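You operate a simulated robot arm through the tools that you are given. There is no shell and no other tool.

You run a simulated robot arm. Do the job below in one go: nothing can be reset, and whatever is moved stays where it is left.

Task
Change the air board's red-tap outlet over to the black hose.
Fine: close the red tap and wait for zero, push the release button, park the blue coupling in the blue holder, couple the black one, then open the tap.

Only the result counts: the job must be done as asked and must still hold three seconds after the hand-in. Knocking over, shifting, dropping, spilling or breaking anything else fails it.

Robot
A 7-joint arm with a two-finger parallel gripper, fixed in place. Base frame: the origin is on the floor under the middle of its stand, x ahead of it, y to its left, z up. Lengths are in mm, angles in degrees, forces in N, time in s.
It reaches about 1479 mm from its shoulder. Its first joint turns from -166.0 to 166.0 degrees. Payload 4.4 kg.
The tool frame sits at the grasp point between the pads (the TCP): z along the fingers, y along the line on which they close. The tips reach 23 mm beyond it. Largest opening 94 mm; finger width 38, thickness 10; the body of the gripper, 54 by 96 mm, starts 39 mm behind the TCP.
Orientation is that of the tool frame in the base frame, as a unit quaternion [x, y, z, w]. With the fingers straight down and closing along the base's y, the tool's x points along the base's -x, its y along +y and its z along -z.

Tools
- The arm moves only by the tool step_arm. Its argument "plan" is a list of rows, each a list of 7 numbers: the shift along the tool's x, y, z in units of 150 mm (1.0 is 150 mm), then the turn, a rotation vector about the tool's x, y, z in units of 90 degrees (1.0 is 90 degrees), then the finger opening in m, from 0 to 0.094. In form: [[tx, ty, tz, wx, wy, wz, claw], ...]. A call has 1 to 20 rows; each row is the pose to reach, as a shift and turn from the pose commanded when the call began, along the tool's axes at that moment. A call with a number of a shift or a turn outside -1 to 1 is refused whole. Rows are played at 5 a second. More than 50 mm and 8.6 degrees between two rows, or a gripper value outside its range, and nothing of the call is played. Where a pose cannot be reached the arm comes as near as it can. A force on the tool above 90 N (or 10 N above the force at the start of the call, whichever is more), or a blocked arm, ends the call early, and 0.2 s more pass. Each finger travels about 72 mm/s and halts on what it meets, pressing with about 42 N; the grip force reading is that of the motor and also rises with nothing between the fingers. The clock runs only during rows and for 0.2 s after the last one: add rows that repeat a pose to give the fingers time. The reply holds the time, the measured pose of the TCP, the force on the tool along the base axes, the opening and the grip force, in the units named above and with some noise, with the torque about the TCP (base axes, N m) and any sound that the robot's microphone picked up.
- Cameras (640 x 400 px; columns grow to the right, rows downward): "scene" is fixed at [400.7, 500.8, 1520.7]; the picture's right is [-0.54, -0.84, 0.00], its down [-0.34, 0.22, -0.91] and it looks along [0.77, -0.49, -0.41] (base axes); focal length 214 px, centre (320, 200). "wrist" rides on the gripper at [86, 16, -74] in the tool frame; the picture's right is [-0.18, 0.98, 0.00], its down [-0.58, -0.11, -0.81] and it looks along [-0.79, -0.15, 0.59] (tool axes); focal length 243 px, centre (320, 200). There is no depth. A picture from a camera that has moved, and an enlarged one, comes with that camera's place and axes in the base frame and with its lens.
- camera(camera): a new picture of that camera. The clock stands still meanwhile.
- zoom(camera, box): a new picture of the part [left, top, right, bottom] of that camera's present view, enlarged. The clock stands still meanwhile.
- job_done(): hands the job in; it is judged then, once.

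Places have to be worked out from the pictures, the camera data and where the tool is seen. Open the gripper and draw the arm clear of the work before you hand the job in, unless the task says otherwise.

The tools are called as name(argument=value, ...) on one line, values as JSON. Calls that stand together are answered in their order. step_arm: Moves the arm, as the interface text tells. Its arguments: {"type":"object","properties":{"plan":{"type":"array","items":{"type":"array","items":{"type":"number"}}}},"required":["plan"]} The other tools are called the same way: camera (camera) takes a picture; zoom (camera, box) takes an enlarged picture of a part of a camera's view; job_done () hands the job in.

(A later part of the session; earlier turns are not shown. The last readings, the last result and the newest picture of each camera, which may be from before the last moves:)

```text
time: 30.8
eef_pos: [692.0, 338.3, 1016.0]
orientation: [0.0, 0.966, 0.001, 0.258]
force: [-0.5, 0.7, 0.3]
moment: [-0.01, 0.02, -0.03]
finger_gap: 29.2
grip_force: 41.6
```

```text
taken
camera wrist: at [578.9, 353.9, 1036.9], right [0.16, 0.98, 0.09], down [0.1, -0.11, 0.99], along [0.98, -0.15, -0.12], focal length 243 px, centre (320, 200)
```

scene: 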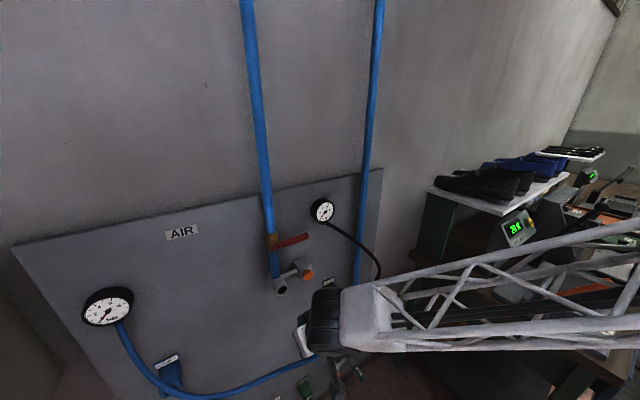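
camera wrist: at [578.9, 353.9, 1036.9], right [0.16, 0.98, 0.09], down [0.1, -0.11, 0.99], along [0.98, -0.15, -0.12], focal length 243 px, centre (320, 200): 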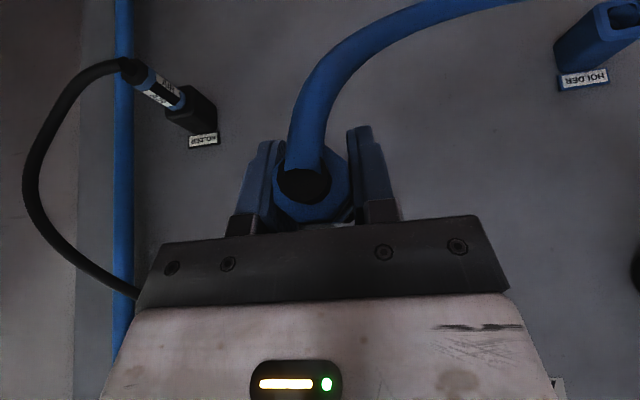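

The coupling is fully out and held. I'll zoom on both holders from here to refine their positions and see how the black coupling sits.

zoom(camera="wrist", box=[100, 40, 240, 160])

zoom(camera="wrist", box=[540, 0, 640, 100])

zoom(camera="scene", box=[240, 220, 340, 320])

```text
3.33 times, centred on (170, 100) of wrist
camera zoom: at [578.9, 353.9, 1036.9], right [0.16, 0.98, 0.09], down [0.1, -0.11, 0.99], along [0.98, -0.15, -0.12], focal length 809 px, centre (820, 533)
```

zoom: 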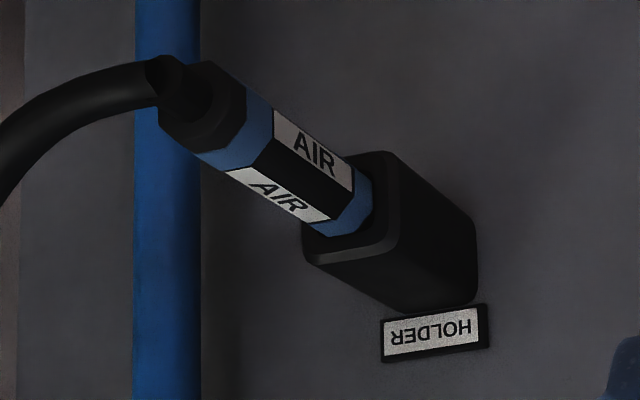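

```text
4.00 times, centred on (590, 50) of wrist
camera zoom: at [578.9, 353.9, 1036.9], right [0.16, 0.98, 0.09], down [0.1, -0.11, 0.99], along [0.98, -0.15, -0.12], focal length 970 px, centre (-760, 800)
```

zoom: 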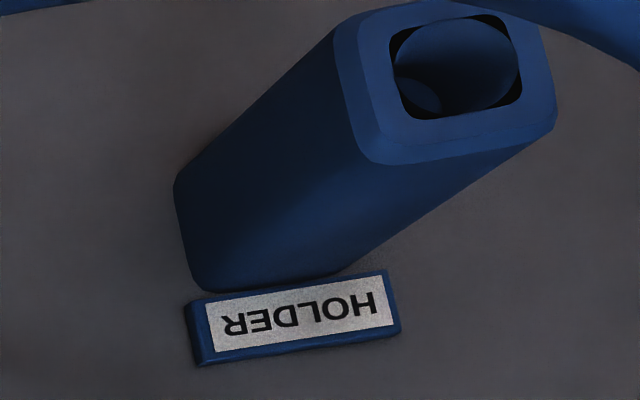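

```text
4.00 times, centred on (290, 270) of scene
camera zoom: at [400.7, 500.8, 1520.7], right [-0.54, -0.84, 0.0], down [-0.34, 0.22, -0.91], along [0.77, -0.49, -0.41], focal length 858 px, centre (440, -80)
```

zoom: 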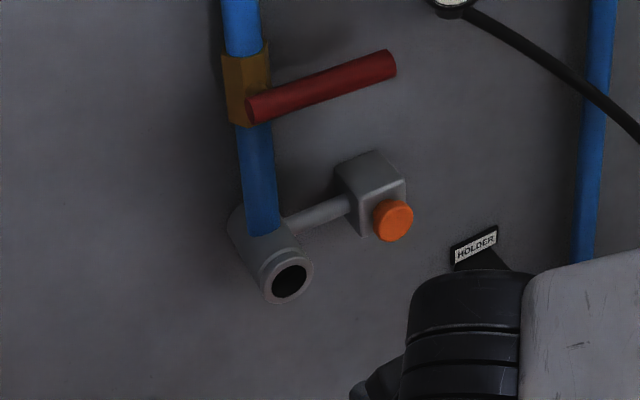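

I'll measure where the gripped coupling sits in the wrist frame, and look at the blue holder again from the scene camera.

zoom(camera="wrist", box=[250, 110, 370, 240])

zoom(camera="scene", box=[110, 320, 230, 400])

```text
3.08 times, centred on (310, 175) of wrist
camera zoom: at [578.9, 353.9, 1036.9], right [0.16, 0.98, 0.09], down [0.1, -0.11, 0.99], along [0.98, -0.15, -0.12], focal length 746 px, centre (351, 277)
```

zoom: 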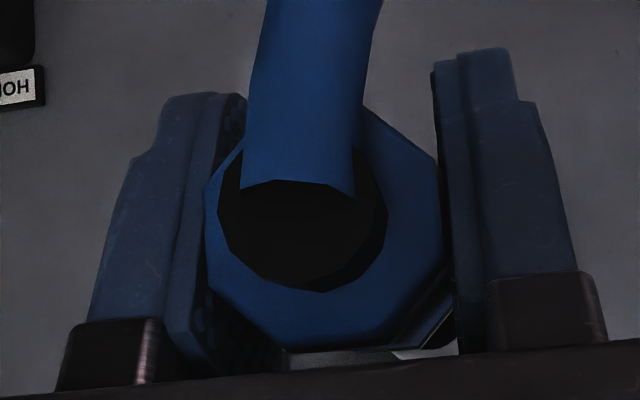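

```text
5.00 times, centred on (170, 360) of scene
camera zoom: at [400.7, 500.8, 1520.7], right [-0.54, -0.84, 0.0], down [-0.34, 0.22, -0.91], along [0.77, -0.49, -0.41], focal length 1072 px, centre (1070, -600)
```

zoom: 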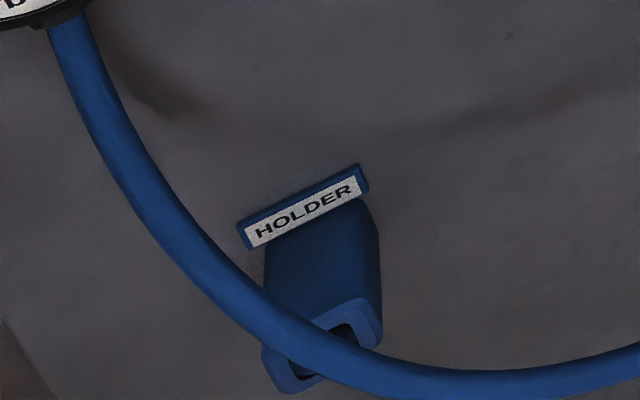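

Both views agree on the blue holder's hole at about (873, 665, 837). The gripped coupling's rear centre is TCP + (-20, 0, +4). I'll carry it toward the holder at a standoff.

step_arm(plan=[[0.01, 0.13, 0.06, 0, 0, 0, 0.02], [0.025, 0.27, 0.12, 0, 0, 0, 0.02], [0.037, 0.4, 0.18, 0, 0, 0, 0.02], [0.05, 0.53, 0.24, 0, 0, 0, 0.02], [0.06, 0.67, 0.3, 0, 0, 0, 0.02], [0.072, 0.8, 0.36, 0, 0, 0, 0.02], [0.085, 0.93, 0.413, 0, 0, 0, 0.02], [0.085, 0.93, 0.413, 0, 0, 0, 0.02]])

camera(camera="wrist")

camera(camera="scene")

```text
time: 32.5
eef_pos: [711.3, 478.8, 954.7]
orientation: [0.0, 0.966, 0.0, 0.258]
force: [0.5, 0.9, 0.2]
moment: [0.02, 0.04, 0.02]
finger_gap: 29.2
grip_force: 42.5
```

```text
taken
camera wrist: at [599.5, 494.2, 976.9], right [0.16, 0.98, 0.09], down [0.1, -0.11, 0.99], along [0.98, -0.15, -0.12], focal length 243 px, centre (320, 200)
```

wrist: 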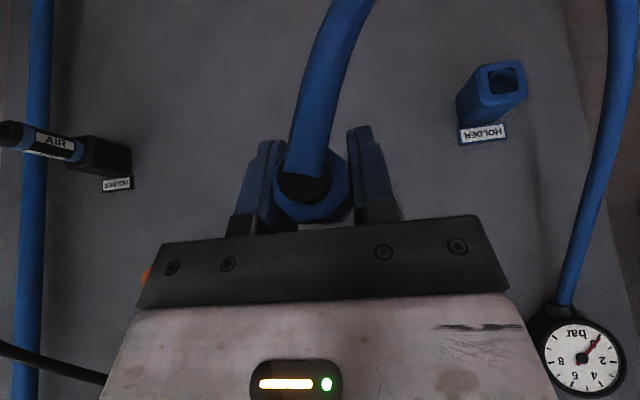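

```text
taken
```

scene: 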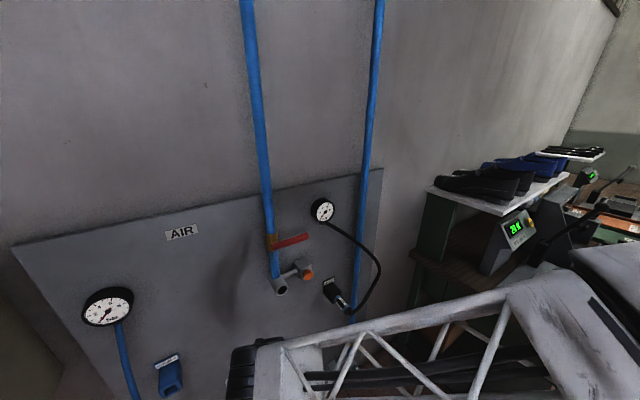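

The holder is now unobstructed in both views, so I'll zoom to refine its hole centre.

zoom(camera="wrist", box=[440, 40, 550, 150])

zoom(camera="scene", box=[130, 340, 210, 400])

```text
3.64 times, centred on (495, 95) of wrist
camera zoom: at [599.5, 494.2, 976.9], right [0.16, 0.98, 0.09], down [0.1, -0.11, 0.99], along [0.98, -0.15, -0.12], focal length 882 px, centre (-316, 582)
```

zoom: 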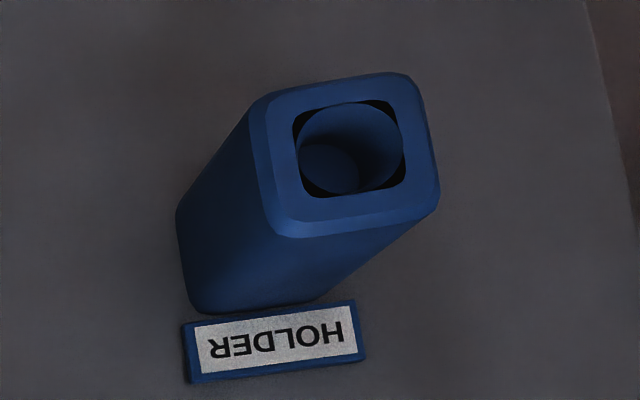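

```text
6.67 times, centred on (170, 370) of scene
camera zoom: at [400.7, 500.8, 1520.7], right [-0.54, -0.84, 0.0], down [-0.34, 0.22, -0.91], along [0.77, -0.49, -0.41], focal length 1430 px, centre (1320, -933)
```

zoom: 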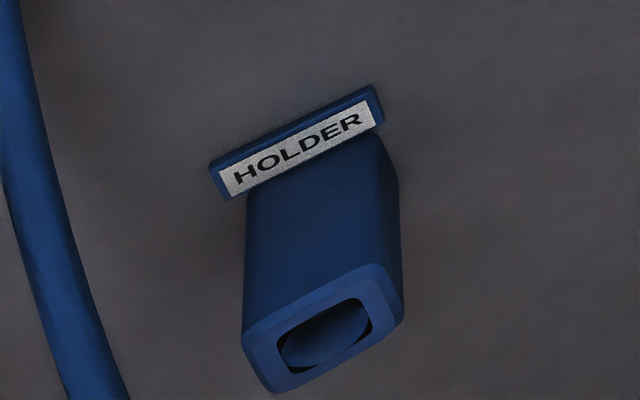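

The hole centre is refined to about (873, 664, 838), with roughly a 31–32 mm bore. I'll continue over toward the pre-insert position.

step_arm(plan=[[0.03, 0.12, 0.07, 0, 0, 0, 0.02], [0.06, 0.25, 0.14, 0, 0, 0, 0.02], [0.09, 0.37, 0.21, 0, 0, 0, 0.02], [0.12, 0.5, 0.28, 0, 0, 0, 0.02], [0.15, 0.62, 0.35, 0, 0, 0, 0.02], [0.18, 0.75, 0.42, 0, 0, 0, 0.02], [0.209, 0.867, 0.495, 0, 0, 0, 0.02], [0.209, 0.867, 0.495, 0, 0, 0, 0.02]])

camera(camera="wrist")

camera(camera="scene")

```text
time: 34.4
eef_pos: [721.3, 608.3, 875.1]
orientation: [0.0, 0.966, 0.0, 0.257]
force: [0.1, 0.5, -0.3]
moment: [-0.02, -0.01, 0.0]
finger_gap: 29.2
grip_force: 41.6
```

```text
taken
camera wrist: at [609.3, 623.7, 897.4], right [0.16, 0.98, 0.09], down [0.1, -0.11, 0.99], along [0.98, -0.15, -0.12], focal length 243 px, centre (320, 200)
```

wrist: 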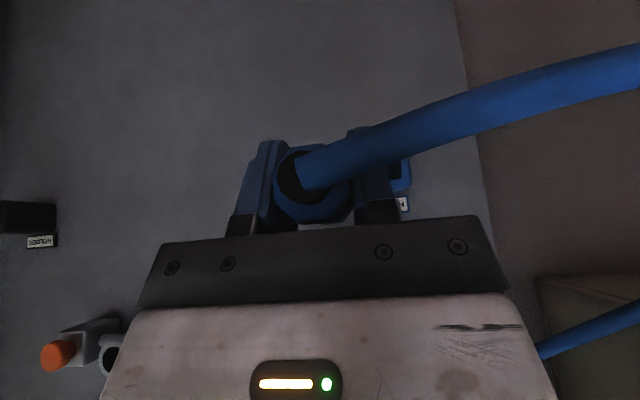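

```text
taken
```

scene: 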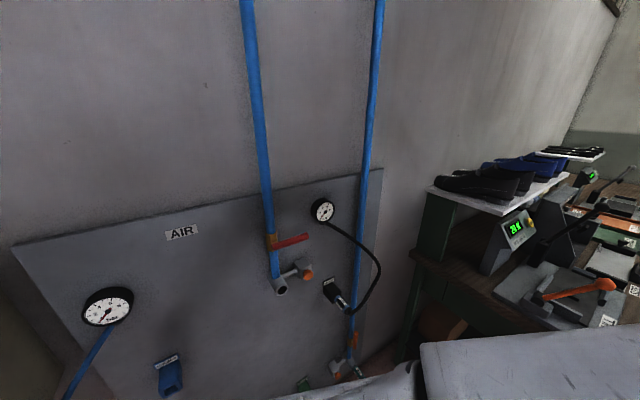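

Next, the pre-insert pose: coupling axis on the hole axis with the nose about 40 mm short of the holder.

step_arm(plan=[[0, 0.1, 0.08, 0, 0, 0, 0.02], [0, 0.2, 0.16, 0, 0, 0, 0.02], [0, 0.3, 0.24, 0, 0, 0, 0.02], [0, 0.369, 0.316, 0, 0, 0, 0.02], [0, 0.369, 0.316, 0, 0, 0, 0.02], [0, 0.369, 0.316, 0, 0, 0, 0.02]])

camera(camera="wrist")

zoom(camera="scene", box=[100, 320, 220, 400])

```text
time: 35.8
eef_pos: [745.3, 662.9, 833.9]
orientation: [0.001, 0.966, -0.001, 0.258]
force: [0.6, 0.7, 0.6]
moment: [-0.01, -0.01, -0.01]
finger_gap: 29.5
grip_force: 42.1
```

```text
taken
camera wrist: at [632.6, 679.5, 855.6], right [0.16, 0.98, 0.09], down [0.1, -0.11, 0.99], along [0.98, -0.15, -0.12], focal length 243 px, centre (320, 200)
```

wrist: 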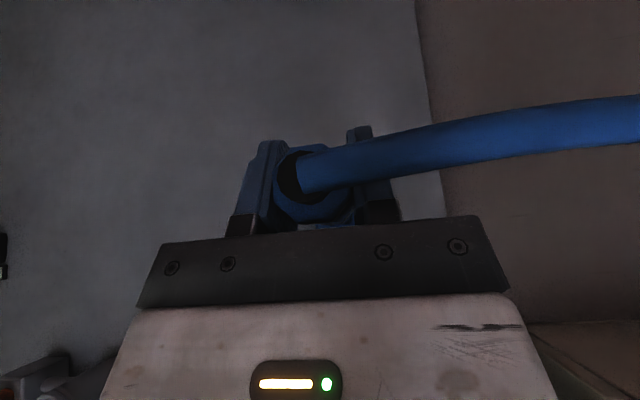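

```text
5.00 times, centred on (160, 360) of scene
camera zoom: at [400.7, 500.8, 1520.7], right [-0.54, -0.84, 0.0], down [-0.34, 0.22, -0.91], along [0.77, -0.49, -0.41], focal length 1072 px, centre (1120, -600)
```

zoom: 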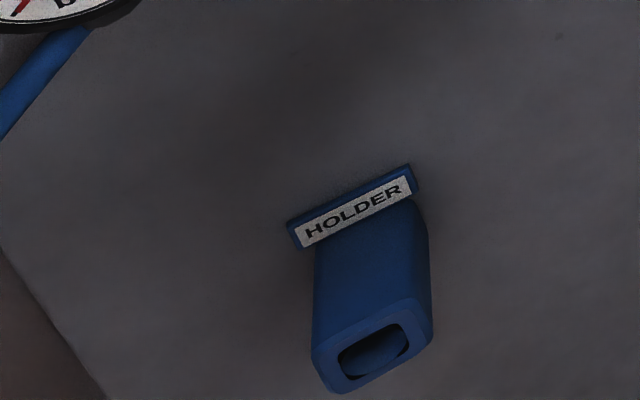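

The alignment looks right numerically. I'll creep forward along +x and look at the nose entering from the scene camera.

step_arm(plan=[[-0.058, 0.004, 0.0333, 0, 0, 0, 0.02], [-0.115, 0.004, 0.0667, 0, 0, 0, 0.02], [-0.173, 0.004, 0.1, 0, 0, 0, 0.02], [-0.173, 0.004, 0.1, 0, 0, 0, 0.02]])

zoom(camera="scene", box=[120, 340, 210, 400])

```text
time: 36.8
eef_pos: [774.8, 663.3, 834.5]
orientation: [0.001, 0.966, 0.0, 0.258]
force: [-0.1, -0.2, -0.6]
moment: [-0.02, 0.01, -0.01]
finger_gap: 29.3
grip_force: 41.3
```

```text
6.67 times, centred on (165, 370) of scene
camera zoom: at [400.7, 500.8, 1520.7], right [-0.54, -0.84, 0.0], down [-0.34, 0.22, -0.91], along [0.77, -0.49, -0.41], focal length 1430 px, centre (1353, -933)
```

zoom: 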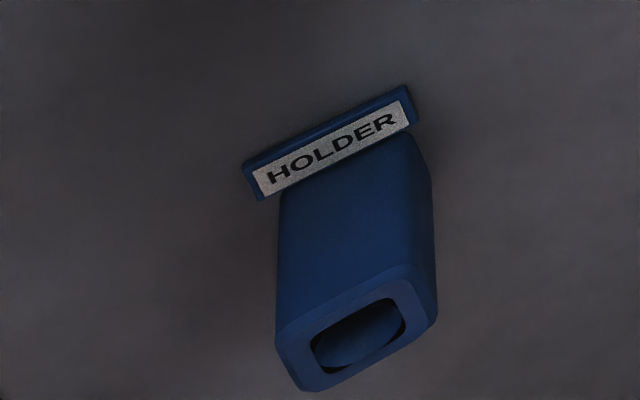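

The nose hasn't appeared near the hole yet, so the coupling is shorter than I assumed. I'll creep forward another 15 mm and look again.

step_arm(plan=[[-0.029, 0.003, 0.0167, 0, 0, 0, 0.02], [-0.058, 0.003, 0.0333, 0, 0, 0, 0.02], [-0.0866, 0.003, 0.05, 0, 0, 0, 0.02], [-0.0866, 0.003, 0.05, 0, 0, 0, 0.02]])

zoom(camera="scene", box=[120, 340, 210, 400])

```text
time: 37.8
eef_pos: [790.1, 664.8, 834.7]
orientation: [0.0, 0.966, 0.0, 0.258]
force: [0.5, -0.3, -0.6]
moment: [-0.02, -0.01, 0.0]
finger_gap: 29.1
grip_force: 42.6
```

```text
6.67 times, centred on (165, 370) of scene
camera zoom: at [400.7, 500.8, 1520.7], right [-0.54, -0.84, 0.0], down [-0.34, 0.22, -0.91], along [0.77, -0.49, -0.41], focal length 1430 px, centre (1353, -933)
```

zoom: 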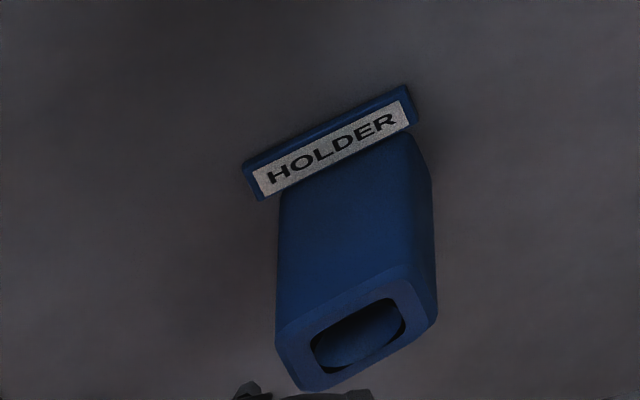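

Something dark is just entering the bottom of the frame near the hole. I'll advance 8 mm more and zoom tightly to check alignment before contact.

step_arm(plan=[[-0.023, 0, 0.0133, 0, 0, 0, 0.02], [-0.046, 0, 0.0267, 0, 0, 0, 0.02], [-0.046, 0, 0.0267, 0, 0, 0, 0.02]])

zoom(camera="scene", box=[145, 370, 190, 400])

camera(camera="scene")

```text
time: 38.5
eef_pos: [798.3, 663.8, 834.3]
orientation: [-0.001, 0.966, 0.001, 0.258]
force: [-0.9, 0.0, 1.2]
moment: [0.0, 0.02, 0.0]
finger_gap: 29.4
grip_force: 42.0
```

```text
13.33 times, centred on (168, 385) of scene
camera zoom: at [400.7, 500.8, 1520.7], right [-0.54, -0.84, 0.0], down [-0.34, 0.22, -0.91], along [0.77, -0.49, -0.41], focal length 2860 px, centre (2353, -2267)
```

zoom: 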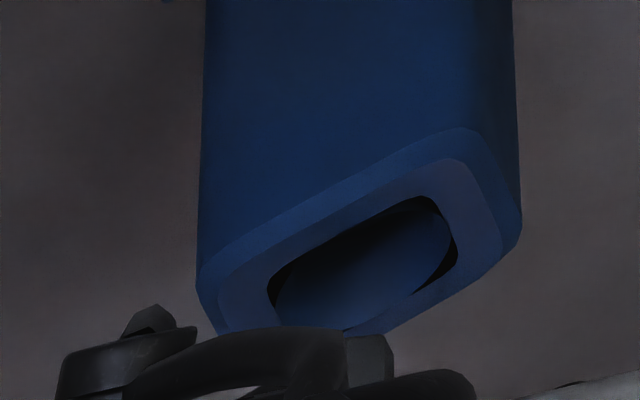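

```text
taken
```

scene: 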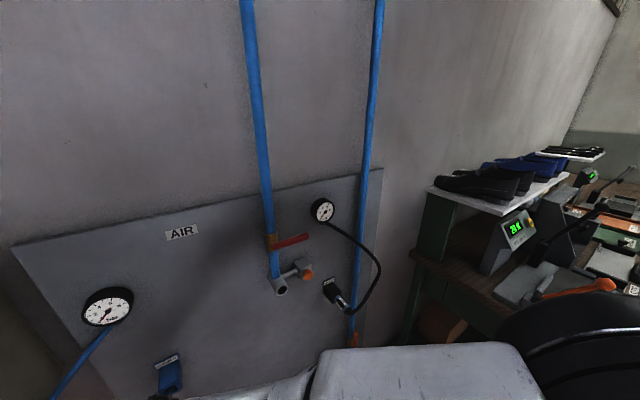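

The dark shapes turned out to be the wrist cable, so the scene view is blocked here. Re-triangulating from two wrist views with averaged poses puts the hole axis at y≈660.0, z≈840.0, while the coupling axis is at about y 664.2, z 838. I'll correct by -4.3 mm in y and +2 mm in z, then advance gently.

step_arm(plan=[[-0.0033, -0.015, -0.006, 0, 0, 0, 0.02], [-0.0067, -0.0287, -0.0115, 0, 0, 0, 0.02], [-0.0067, -0.0287, -0.0115, 0, 0, 0, 0.02], [-0.0298, -0.0287, 0.0018, 0, 0, 0, 0.02], [-0.0529, -0.0287, 0.0152, 0, 0, 0, 0.02], [-0.0529, -0.0287, 0.0152, 0, 0, 0, 0.02]])

camera(camera="wrist")

```text
time: 40.0
eef_pos: [806.8, 660.2, 837.5]
orientation: [-0.001, 0.966, 0.0, 0.258]
force: [-0.9, -0.5, 0.1]
moment: [-0.01, 0.05, -0.02]
finger_gap: 29.0
grip_force: 42.4
```

```text
taken
camera wrist: at [693.8, 675.5, 857.8], right [0.16, 0.98, 0.09], down [0.1, -0.11, 0.99], along [0.98, -0.15, -0.12], focal length 243 px, centre (320, 200)
```

wrist: 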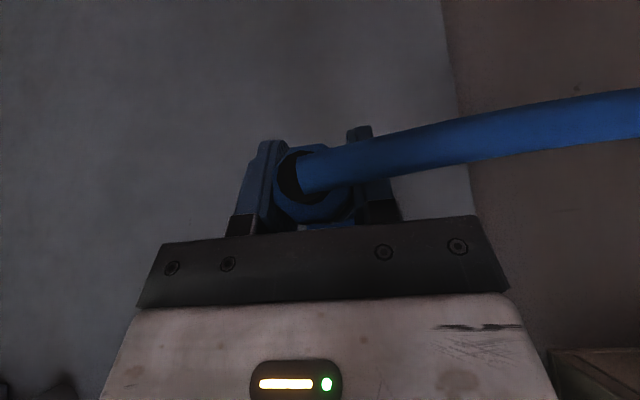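

There's no contact force yet, so I'll advance another 10 mm in small steps.

step_arm(plan=[[-0.0173, 0, 0.01, 0, 0, 0, 0.02], [-0.0346, 0, 0.02, 0, 0, 0, 0.02], [-0.052, 0, 0.03, 0, 0, 0, 0.02], [-0.0693, 0, 0.04, 0, 0, 0, 0.02], [-0.0693, 0, 0.04, 0, 0, 0, 0.02]])

```text
time: 41.1
eef_pos: [818.5, 659.9, 836.7]
orientation: [0.0, 0.966, 0.0, 0.258]
force: [-0.2, 0.4, -0.5]
moment: [0.01, 0.02, 0.0]
finger_gap: 29.2
grip_force: 42.0
```

Still free, which suggests the nose is entering the bore. I'll continue in small steps.

step_arm(plan=[[-0.0173, 0, 0.01, 0, 0, 0, 0.02], [-0.0346, 0, 0.02, 0, 0, 0, 0.02], [-0.052, 0, 0.03, 0, 0, 0, 0.02], [-0.052, 0, 0.03, 0, 0, 0, 0.02]])

camera(camera="wrist")

```text
time: 42.1
eef_pos: [826.5, 660.5, 837.0]
orientation: [0.0, 0.966, 0.0, 0.258]
force: [-31.6, -10.1, 7.4]
moment: [0.06, -0.53, -0.35]
finger_gap: 29.4
grip_force: 41.6
```

```text
taken
camera wrist: at [713.4, 676.0, 857.7], right [0.16, 0.98, 0.09], down [0.1, -0.11, 0.99], along [0.98, -0.15, -0.12], focal length 243 px, centre (320, 200)
```

wrist: 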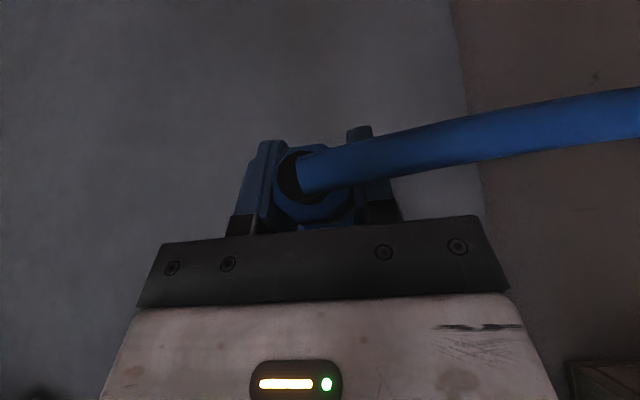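

Contact: 32 N axial with small lateral parts (-10 N in y, +7 N in z), acting near the coupling axis. I'll trim about 1 mm toward -y and +z to relieve the side load and read again.

step_arm(plan=[[-0.002, -0.0067, -0.0035, 0, 0, 0, 0.02], [-0.002, -0.0067, -0.0035, 0, 0, 0, 0.02]])

```text
time: 42.8
eef_pos: [826.9, 659.7, 836.7]
orientation: [-0.001, 0.966, 0.0, 0.257]
force: [-27.2, 14.9, -5.0]
moment: [-0.1, 0.0, 0.33]
finger_gap: 29.3
grip_force: 42.2
```

The side forces flipped for a 1 mm shift, so the coupling is laterally captured. By geometry it's about 18 mm inside the bore. I'll return to the neutral lateral spot and press a little further to make sure it's bottomed.

step_arm(plan=[[0.001, 0.004, 0.0015, 0, 0, 0, 0.02], [-0.0048, 0.004, 0.0048, 0, 0, 0, 0.02], [-0.0105, 0.004, 0.008, 0, 0, 0, 0.02], [-0.0105, 0.004, 0.008, 0, 0, 0, 0.02]])

```text
time: 43.8
eef_pos: [829.2, 659.9, 837.6]
orientation: [0.0, 0.966, 0.0, 0.258]
force: [-40.0, 10.5, -5.6]
moment: [-0.02, -0.09, 0.26]
finger_gap: 29.3
grip_force: 42.4
```

I'll check from the wrist whether the coupling slid within the fingers or really moved deeper.

zoom(camera="wrist", box=[250, 110, 370, 240])

camera(camera="scene")

```text
3.08 times, centred on (310, 175) of wrist
camera zoom: at [716.1, 675.8, 858.0], right [0.16, 0.98, 0.09], down [0.1, -0.11, 0.99], along [0.98, -0.15, -0.12], focal length 746 px, centre (351, 277)
```

zoom: 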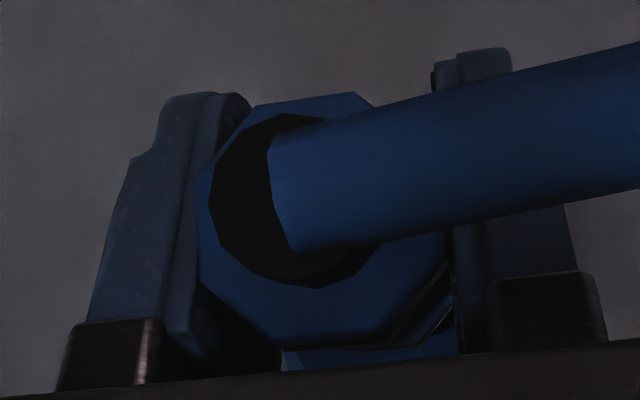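

```text
taken
```

scene: 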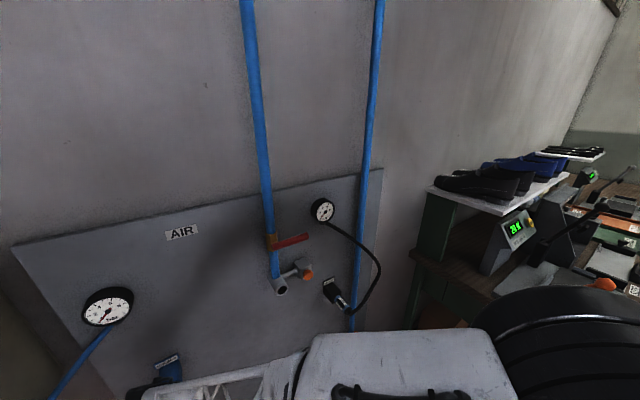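

The coupling slid about 4 mm in the fingers, so it has bottomed in the holder (rear face x≈805, matching how the black one sits). I'll release it and check that it stays.

step_arm(plan=[[0, 0, 0, 0, 0, 0, 0.035], [0, 0, 0, 0, 0, 0, 0.05], [0, 0, 0, 0, 0, 0, 0.065], [0, 0, 0, 0, 0, 0, 0.065], [0, 0, 0, 0, 0, 0, 0.065]])

camera(camera="wrist")

```text
time: 45.0
eef_pos: [829.0, 659.4, 836.4]
orientation: [-0.001, 0.966, 0.0, 0.258]
force: [0.3, -0.2, 1.1]
moment: [0.01, 0.01, 0.02]
finger_gap: 64.9
grip_force: 0.0
```

```text
taken
camera wrist: at [716.7, 675.5, 858.4], right [0.16, 0.98, 0.09], down [0.1, -0.11, 0.99], along [0.98, -0.15, -0.12], focal length 243 px, centre (320, 200)
```

wrist: 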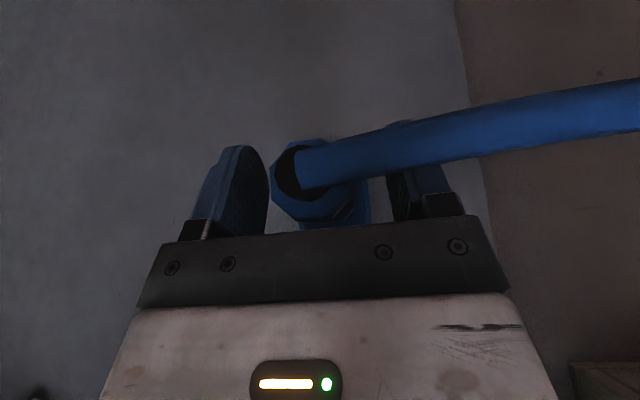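

The coupling stays in the holder. Now I'll lift straight up so the fingers clear the barrel without brushing the hose.

step_arm(plan=[[-0.033, 0, -0.058, 0, 0, 0, 0.065], [-0.1, 0, -0.173, 0, 0, 0, 0.065], [-0.167, 0, -0.289, 0, 0, 0, 0.065], [-0.233, 0, -0.404, 0, 0, 0, 0.065], [-0.3, 0, -0.52, 0, 0, 0, 0.065], [-0.3, 0, -0.52, 0, 0, 0, 0.065]])

camera(camera="wrist")

camera(camera="scene")

```text
time: 46.4
eef_pos: [830.2, 659.0, 928.8]
orientation: [0.0, 0.966, 0.0, 0.258]
force: [0.9, -0.4, 0.2]
moment: [0.01, 0.03, 0.01]
finger_gap: 64.7
grip_force: 0.0
```

```text
taken
camera wrist: at [716.8, 676.0, 948.9], right [0.16, 0.98, 0.09], down [0.1, -0.11, 0.99], along [0.98, -0.15, -0.12], focal length 243 px, centre (320, 200)
```

wrist: 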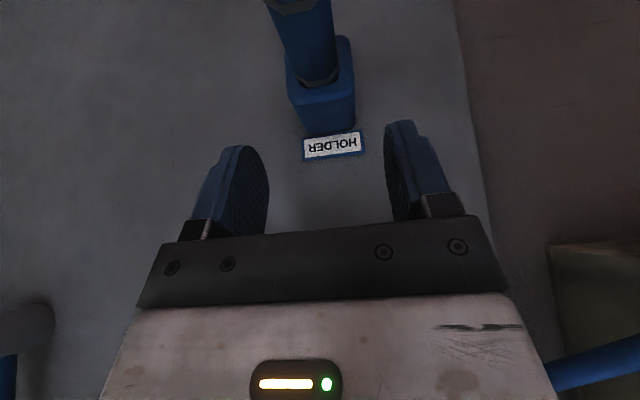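

```text
taken
```

scene: 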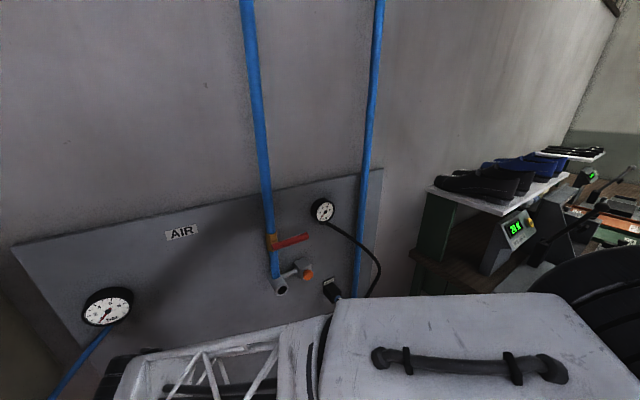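

The blue coupling is visibly in the blue holder. I'll zoom in to confirm how it's seated.

zoom(camera="wrist", box=[250, 0, 390, 160])

```text
2.50 times, centred on (320, 80) of wrist
camera zoom: at [716.8, 676.0, 948.9], right [0.16, 0.98, 0.09], down [0.1, -0.11, 0.99], along [0.98, -0.15, -0.12], focal length 606 px, centre (320, 500)
```

zoom: 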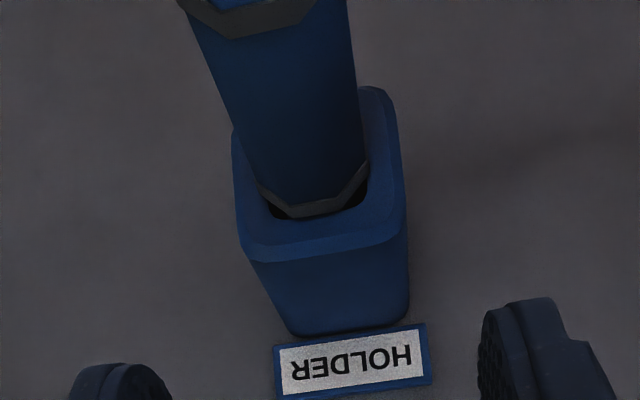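

The blue coupling is seated, with its front band at the holder's mouth. Next the black one: I'll back off from the board and travel toward -y.

step_arm(plan=[[0.115, 0, -0.067, 0, 0, 0, 0.07], [0.23, 0, -0.133, 0, 0, 0, 0.07], [0.346, -0.1, -0.2, 0, 0, 0, 0.07], [0.462, -0.3, -0.267, 0, 0, 0, 0.07], [0.462, -0.53, -0.267, 0, 0, 0, 0.07], [0.462, -0.76, -0.267, 0, 0, 0, 0.07], [0.462, -1.0, -0.267, 0, 0, 0, 0.07], [0.462, -1.0, -0.267, 0, 0, 0, 0.07]])

step_arm(plan=[[0, -0.25, 0, 0, 0, 0, 0.07], [0, -0.5, 0, 0, 0, 0, 0.07], [0, -0.75, 0, 0, 0, 0, 0.07], [0, -1.0, 0, 0, 0, 0, 0.07], [0, -1.0, 0, 0, 0, 0, 0.07]])

camera(camera="wrist")

camera(camera="scene")

```text
time: 48.1
eef_pos: [748.6, 508.5, 927.1]
orientation: [0.0, 0.966, -0.001, 0.258]
force: [-1.0, 0.1, -0.3]
moment: [0.01, 0.01, 0.0]
finger_gap: 70.2
grip_force: 0.0
```

```text
time: 49.4
eef_pos: [749.7, 359.5, 927.2]
orientation: [0.0, 0.966, 0.0, 0.258]
force: [-0.3, 0.6, 0.0]
moment: [-0.01, 0.0, -0.01]
finger_gap: 70.0
grip_force: 0.1
```

```text
taken
camera wrist: at [636.6, 375.3, 948.4], right [0.16, 0.98, 0.09], down [0.1, -0.11, 0.99], along [0.98, -0.15, -0.12], focal length 243 px, centre (320, 200)
```

wrist: 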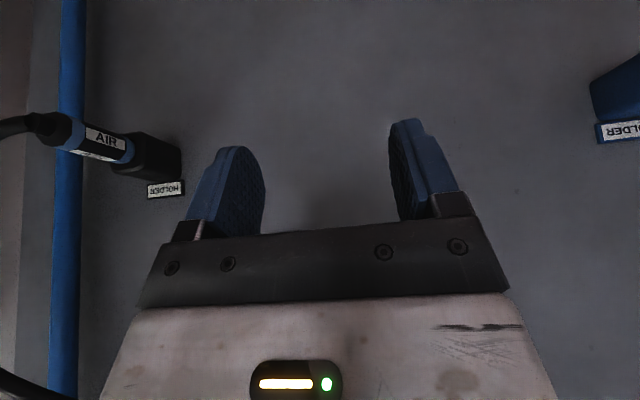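

```text
taken
```

scene: 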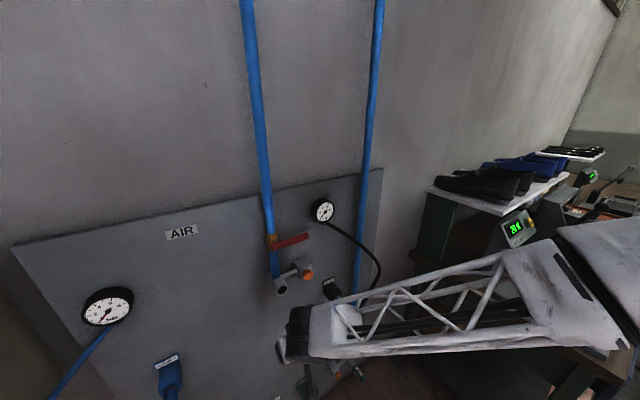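

Moving closer to the black coupling, with a stop partway to measure it.

step_arm(plan=[[-0.03, -0.2, -0.05, 0, 0, 0, 0.07], [-0.06, -0.4, -0.1, 0, 0, 0, 0.07], [-0.1, -0.6, -0.173, 0, 0, 0, 0.07], [-0.1, -0.75, -0.173, 0, 0, 0, 0.07], [-0.1, -0.75, -0.173, 0, 0, 0, 0.07]])

camera(camera="wrist")

zoom(camera="wrist", box=[90, 20, 290, 160])

```text
time: 50.5
eef_pos: [749.9, 247.9, 957.3]
orientation: [0.0, 0.966, 0.0, 0.258]
force: [-0.1, -0.2, 0.0]
moment: [0.01, 0.0, 0.03]
finger_gap: 70.0
grip_force: 0.1
```

```text
taken
camera wrist: at [636.9, 263.9, 978.4], right [0.16, 0.98, 0.09], down [0.1, -0.11, 0.99], along [0.98, -0.15, -0.12], focal length 243 px, centre (320, 200)
```

wrist: 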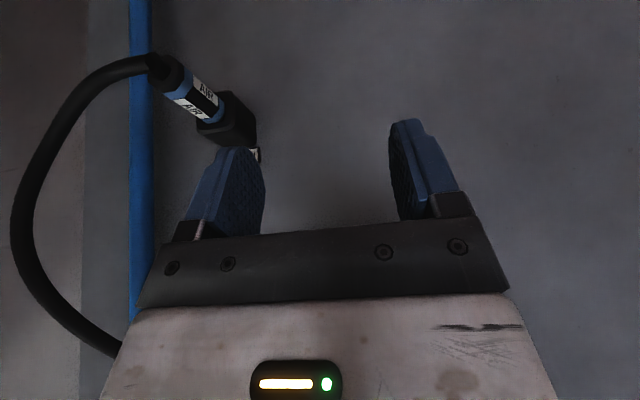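

```text
2.86 times, centred on (190, 90) of wrist
camera zoom: at [636.9, 263.9, 978.4], right [0.16, 0.98, 0.09], down [0.1, -0.11, 0.99], along [0.98, -0.15, -0.12], focal length 693 px, centre (691, 514)
```

zoom: 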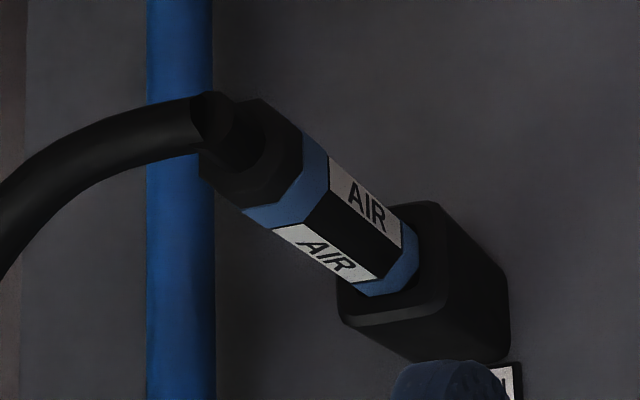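

I need a head-on view of the black coupling to fix its axis, so I'll move above and behind it, staying high over its hose.

step_arm(plan=[[-0.03, -0.2, 0.01, 0, 0, 0, 0.06], [-0.04, -0.4, 0.03, 0, 0, 0, 0.06], [-0.04, -0.6, 0.06, 0, 0, 0, 0.06], [-0.04, -0.8, 0.09, 0, 0, 0, 0.06], [-0.04, -0.9, 0.12, 0, 0, 0, 0.06], [-0.04, -0.9, 0.12, 0, 0, 0, 0.06]])

camera(camera="wrist")

zoom(camera="wrist", box=[240, 0, 400, 140])

zoom(camera="scene", box=[270, 230, 400, 340])

```text
time: 52.0
eef_pos: [763.5, 112.1, 944.8]
orientation: [0.0, 0.966, 0.0, 0.258]
force: [-0.1, -0.1, 1.1]
moment: [-0.03, -0.01, 0.03]
finger_gap: 59.8
grip_force: 0.1
```

```text
taken
camera wrist: at [650.4, 127.9, 966.3], right [0.16, 0.98, 0.09], down [0.1, -0.11, 0.99], along [0.98, -0.15, -0.12], focal length 243 px, centre (320, 200)
```

wrist: 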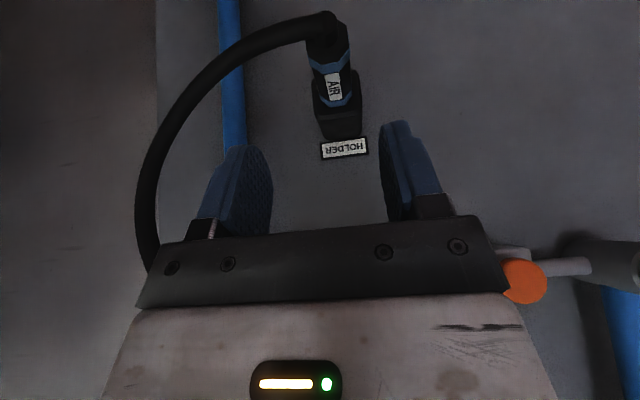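

```text
2.86 times, centred on (320, 70) of wrist
camera zoom: at [650.4, 127.9, 966.3], right [0.16, 0.98, 0.09], down [0.1, -0.11, 0.99], along [0.98, -0.15, -0.12], focal length 693 px, centre (320, 571)
```

zoom: 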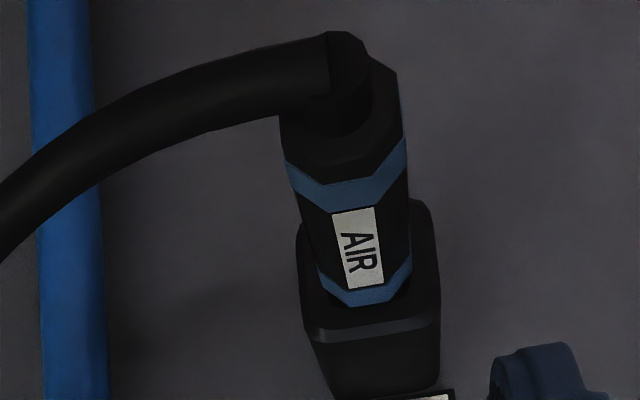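

```text
3.64 times, centred on (335, 285) of scene
camera zoom: at [400.7, 500.8, 1520.7], right [-0.54, -0.84, 0.0], down [-0.34, 0.22, -0.91], along [0.77, -0.49, -0.41], focal length 780 px, centre (266, -109)
```

zoom: 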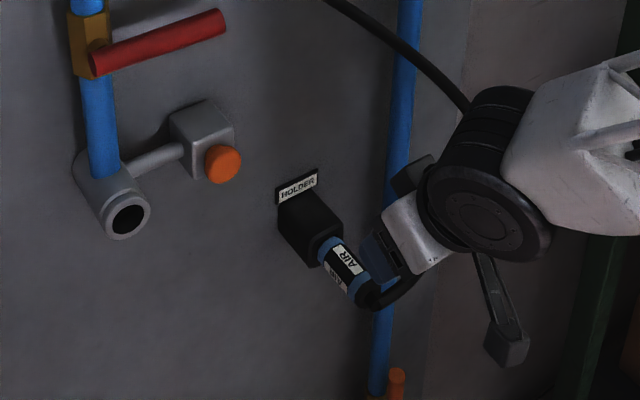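

Bands on the black coupling put its axis at y≈120.2, z≈841, with its rear face near x≈804. I'll move forward at height to x≈828 and then descend straight down, so the fingers stay ahead of the hose.

step_arm(plan=[[-0.09, 0.02, 0.052, 0, 0, 0, 0.06], [-0.18, 0.04, 0.104, 0, 0, 0, 0.06], [-0.27, 0.051, 0.156, 0, 0, 0, 0.06], [-0.3695, 0.051, 0.2133, 0, 0, 0, 0.06], [-0.3695, 0.051, 0.2133, 0, 0, 0, 0.06]])

camera(camera="wrist")

```text
time: 53.1
eef_pos: [828.2, 118.9, 945.0]
orientation: [0.001, 0.966, 0.0, 0.258]
force: [-0.7, -0.1, -0.4]
moment: [0.02, 0.0, 0.03]
finger_gap: 59.9
grip_force: 0.1
```

```text
taken
camera wrist: at [715.2, 135.5, 966.0], right [0.16, 0.98, 0.09], down [0.1, -0.11, 0.99], along [0.98, -0.15, -0.12], focal length 243 px, centre (320, 200)
```

wrist: 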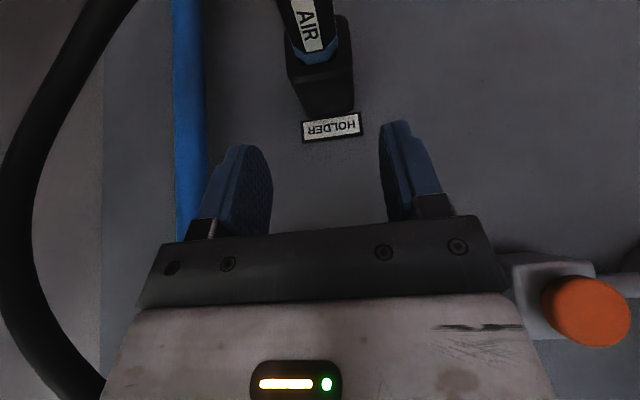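

The alignment looks good, with the barrel centred between the fingers. I'll descend straight down to grip height.

step_arm(plan=[[0.07, 0, 0.121, 0, 0, 0, 0.06], [0.14, 0, 0.242, 0, 0, 0, 0.06], [0.21, 0, 0.364, 0, 0, 0, 0.06], [0.27, 0, 0.468, 0, 0, 0, 0.06], [0.33, 0, 0.571, 0, 0, 0, 0.06], [0.3587, 0, 0.6212, 0, 0, 0, 0.06], [0.3587, 0, 0.6212, 0, 0, 0, 0.06]])

camera(camera="wrist")

zoom(camera="wrist", box=[240, 110, 380, 240])

```text
time: 54.8
eef_pos: [827.2, 119.6, 835.7]
orientation: [0.0, 0.966, 0.0, 0.258]
force: [0.0, 0.3, 0.6]
moment: [0.03, 0.01, 0.01]
finger_gap: 60.2
grip_force: 0.2
```

```text
taken
camera wrist: at [714.3, 136.3, 858.3], right [0.16, 0.98, 0.09], down [0.1, -0.11, 0.99], along [0.98, -0.15, -0.12], focal length 243 px, centre (320, 200)
```

wrist: 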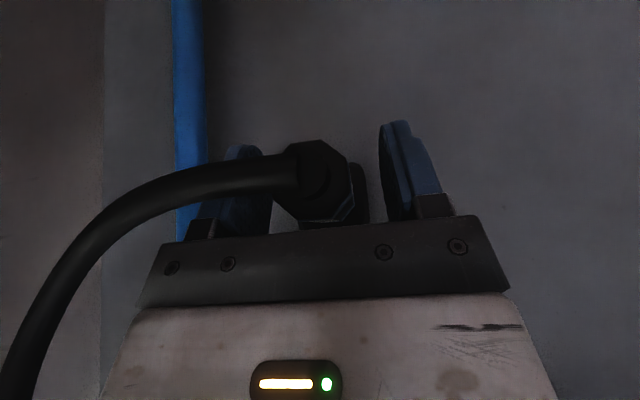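

```text
3.08 times, centred on (310, 175) of wrist
camera zoom: at [714.3, 136.3, 858.3], right [0.16, 0.98, 0.09], down [0.1, -0.11, 0.99], along [0.98, -0.15, -0.12], focal length 746 px, centre (351, 277)
```

zoom: 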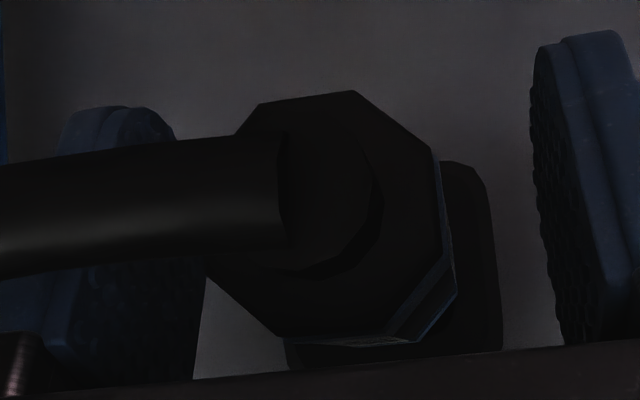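

The barrel is centred between the pads. Closing the gripper on the black coupling.

step_arm(plan=[[0, 0, 0, 0, 0, 0, 0.05], [0, 0, 0, 0, 0, 0, 0.035], [0, 0, 0, 0, 0, 0, 0.02], [0, 0, 0, 0, 0, 0, 0.02], [0, 0, 0, 0, 0, 0, 0.02]])

```text
time: 56.0
eef_pos: [826.8, 120.3, 837.5]
orientation: [0.001, 0.966, 0.0, 0.257]
force: [-0.4, -5.6, 0.5]
moment: [0.03, -0.03, -0.12]
finger_gap: 28.8
grip_force: 41.9
```

Gripped at 28.8 mm with only -5.6 N of side force. Pulling it straight out along -x, slowly.

step_arm(plan=[[0.029, -0.002, -0.0167, 0, 0, 0, 0.02], [0.058, -0.002, -0.0333, 0, 0, 0, 0.02], [0.087, -0.002, -0.05, 0, 0, 0, 0.02], [0.115, -0.002, -0.0667, 0, 0, 0, 0.02], [0.173, -0.002, -0.1, 0, 0, 0, 0.02], [0.23, -0.002, -0.133, 0, 0, 0, 0.02], [0.23, -0.002, -0.133, 0, 0, 0, 0.02]])

camera(camera="wrist")

zoom(camera="scene", box=[270, 230, 400, 340])

```text
time: 57.5
eef_pos: [787.6, 120.3, 837.0]
orientation: [0.0, 0.966, 0.0, 0.258]
force: [-0.2, 0.3, 0.1]
moment: [0.01, 0.03, -0.02]
finger_gap: 29.1
grip_force: 42.2
```

```text
taken
camera wrist: at [674.6, 135.2, 858.0], right [0.16, 0.98, 0.09], down [0.1, -0.11, 0.99], along [0.98, -0.15, -0.12], focal length 243 px, centre (320, 200)
```

wrist: 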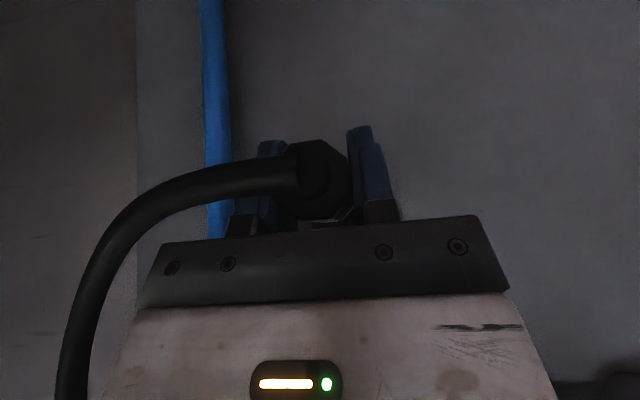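

```text
3.64 times, centred on (335, 285) of scene
camera zoom: at [400.7, 500.8, 1520.7], right [-0.54, -0.84, 0.0], down [-0.34, 0.22, -0.91], along [0.77, -0.49, -0.41], focal length 780 px, centre (266, -109)
```

zoom: 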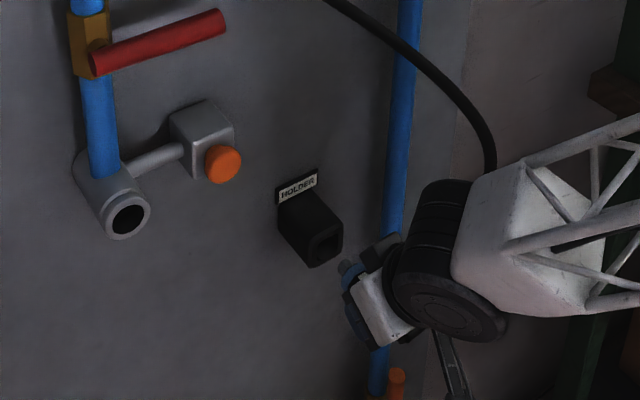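

It's out cleanly, with its metal nipple visible. I'll back off further and measure how the coupling sits in the fingers.

step_arm(plan=[[0.115, 0, -0.067, 0, 0, 0, 0.02], [0.23, 0, -0.133, 0, 0, 0, 0.02], [0.346, 0, -0.2, 0, 0, 0, 0.02], [0.404, 0, -0.233, 0, 0, 0, 0.02], [0.404, 0, -0.233, 0, 0, 0, 0.02]])

zoom(camera="wrist", box=[250, 110, 370, 240])

zoom(camera="scene", box=[270, 230, 400, 340])

```text
time: 58.8
eef_pos: [716.6, 118.3, 836.0]
orientation: [0.0, 0.966, -0.001, 0.258]
force: [0.3, 0.2, 0.7]
moment: [0.01, 0.0, -0.03]
finger_gap: 29.4
grip_force: 42.1
```

```text
3.08 times, centred on (310, 175) of wrist
camera zoom: at [604.4, 135.2, 858.1], right [0.16, 0.98, 0.09], down [0.1, -0.11, 0.99], along [0.98, -0.15, -0.12], focal length 746 px, centre (351, 277)
```

zoom: 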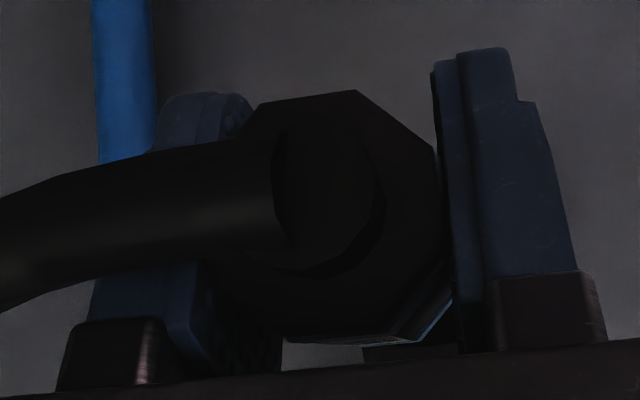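

```text
3.64 times, centred on (335, 285) of scene
camera zoom: at [400.7, 500.8, 1520.7], right [-0.54, -0.84, 0.0], down [-0.34, 0.22, -0.91], along [0.77, -0.49, -0.41], focal length 780 px, centre (266, -109)
```

zoom: 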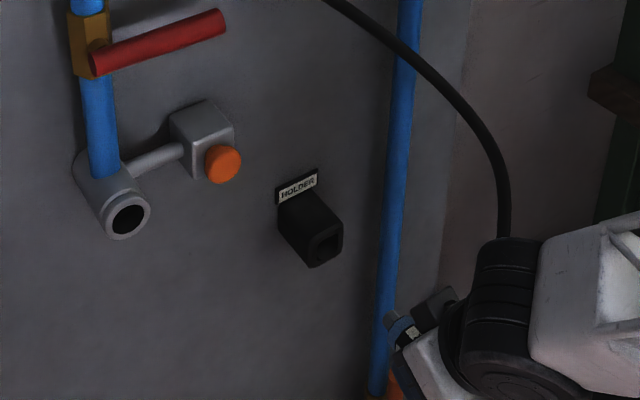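

The black coupling's axis is TCP + (−25, 0, +3.4), nearly identical to how the blue one was held. The needed lateral shift to the outlet axis is therefore about +218.9 mm in y and +179.2 mm in z. I'll go there at standoff, in two moves.

step_arm(plan=[[-0.067, 0.12, -0.115, 0, 0, 0, 0.02], [-0.133, 0.24, -0.231, 0, 0, 0, 0.02], [-0.2, 0.37, -0.346, 0, 0, 0, 0.02], [-0.267, 0.49, -0.462, 0, 0, 0, 0.02], [-0.333, 0.61, -0.577, 0, 0, 0, 0.02], [-0.4, 0.7333, -0.693, 0, 0, 0, 0.02], [-0.4, 0.7333, -0.693, 0, 0, 0, 0.02]])

camera(camera="wrist")

camera(camera="scene")

```text
time: 60.4
eef_pos: [718.0, 229.4, 957.2]
orientation: [-0.001, 0.966, 0.001, 0.258]
force: [0.3, 0.2, -1.8]
moment: [0.01, 0.01, 0.02]
finger_gap: 29.3
grip_force: 41.9
```

```text
taken
camera wrist: at [605.0, 245.1, 979.3], right [0.16, 0.98, 0.09], down [0.1, -0.11, 0.99], along [0.98, -0.15, -0.12], focal length 243 px, centre (320, 200)
```

wrist: 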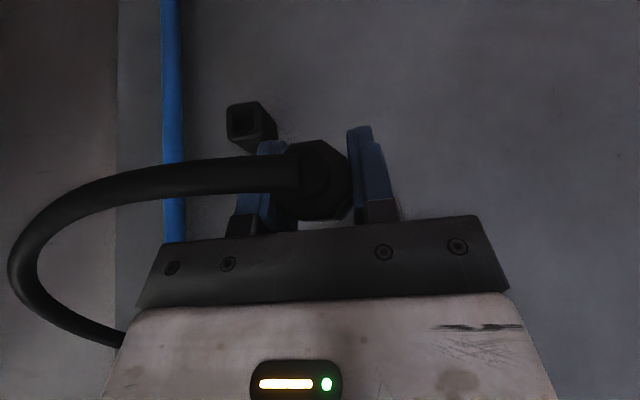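

```text
taken
```

scene: 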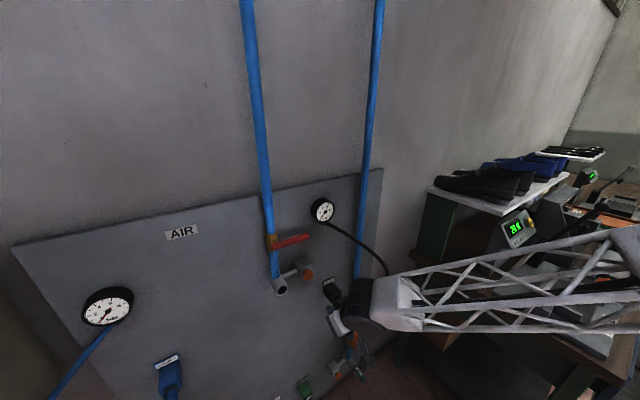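

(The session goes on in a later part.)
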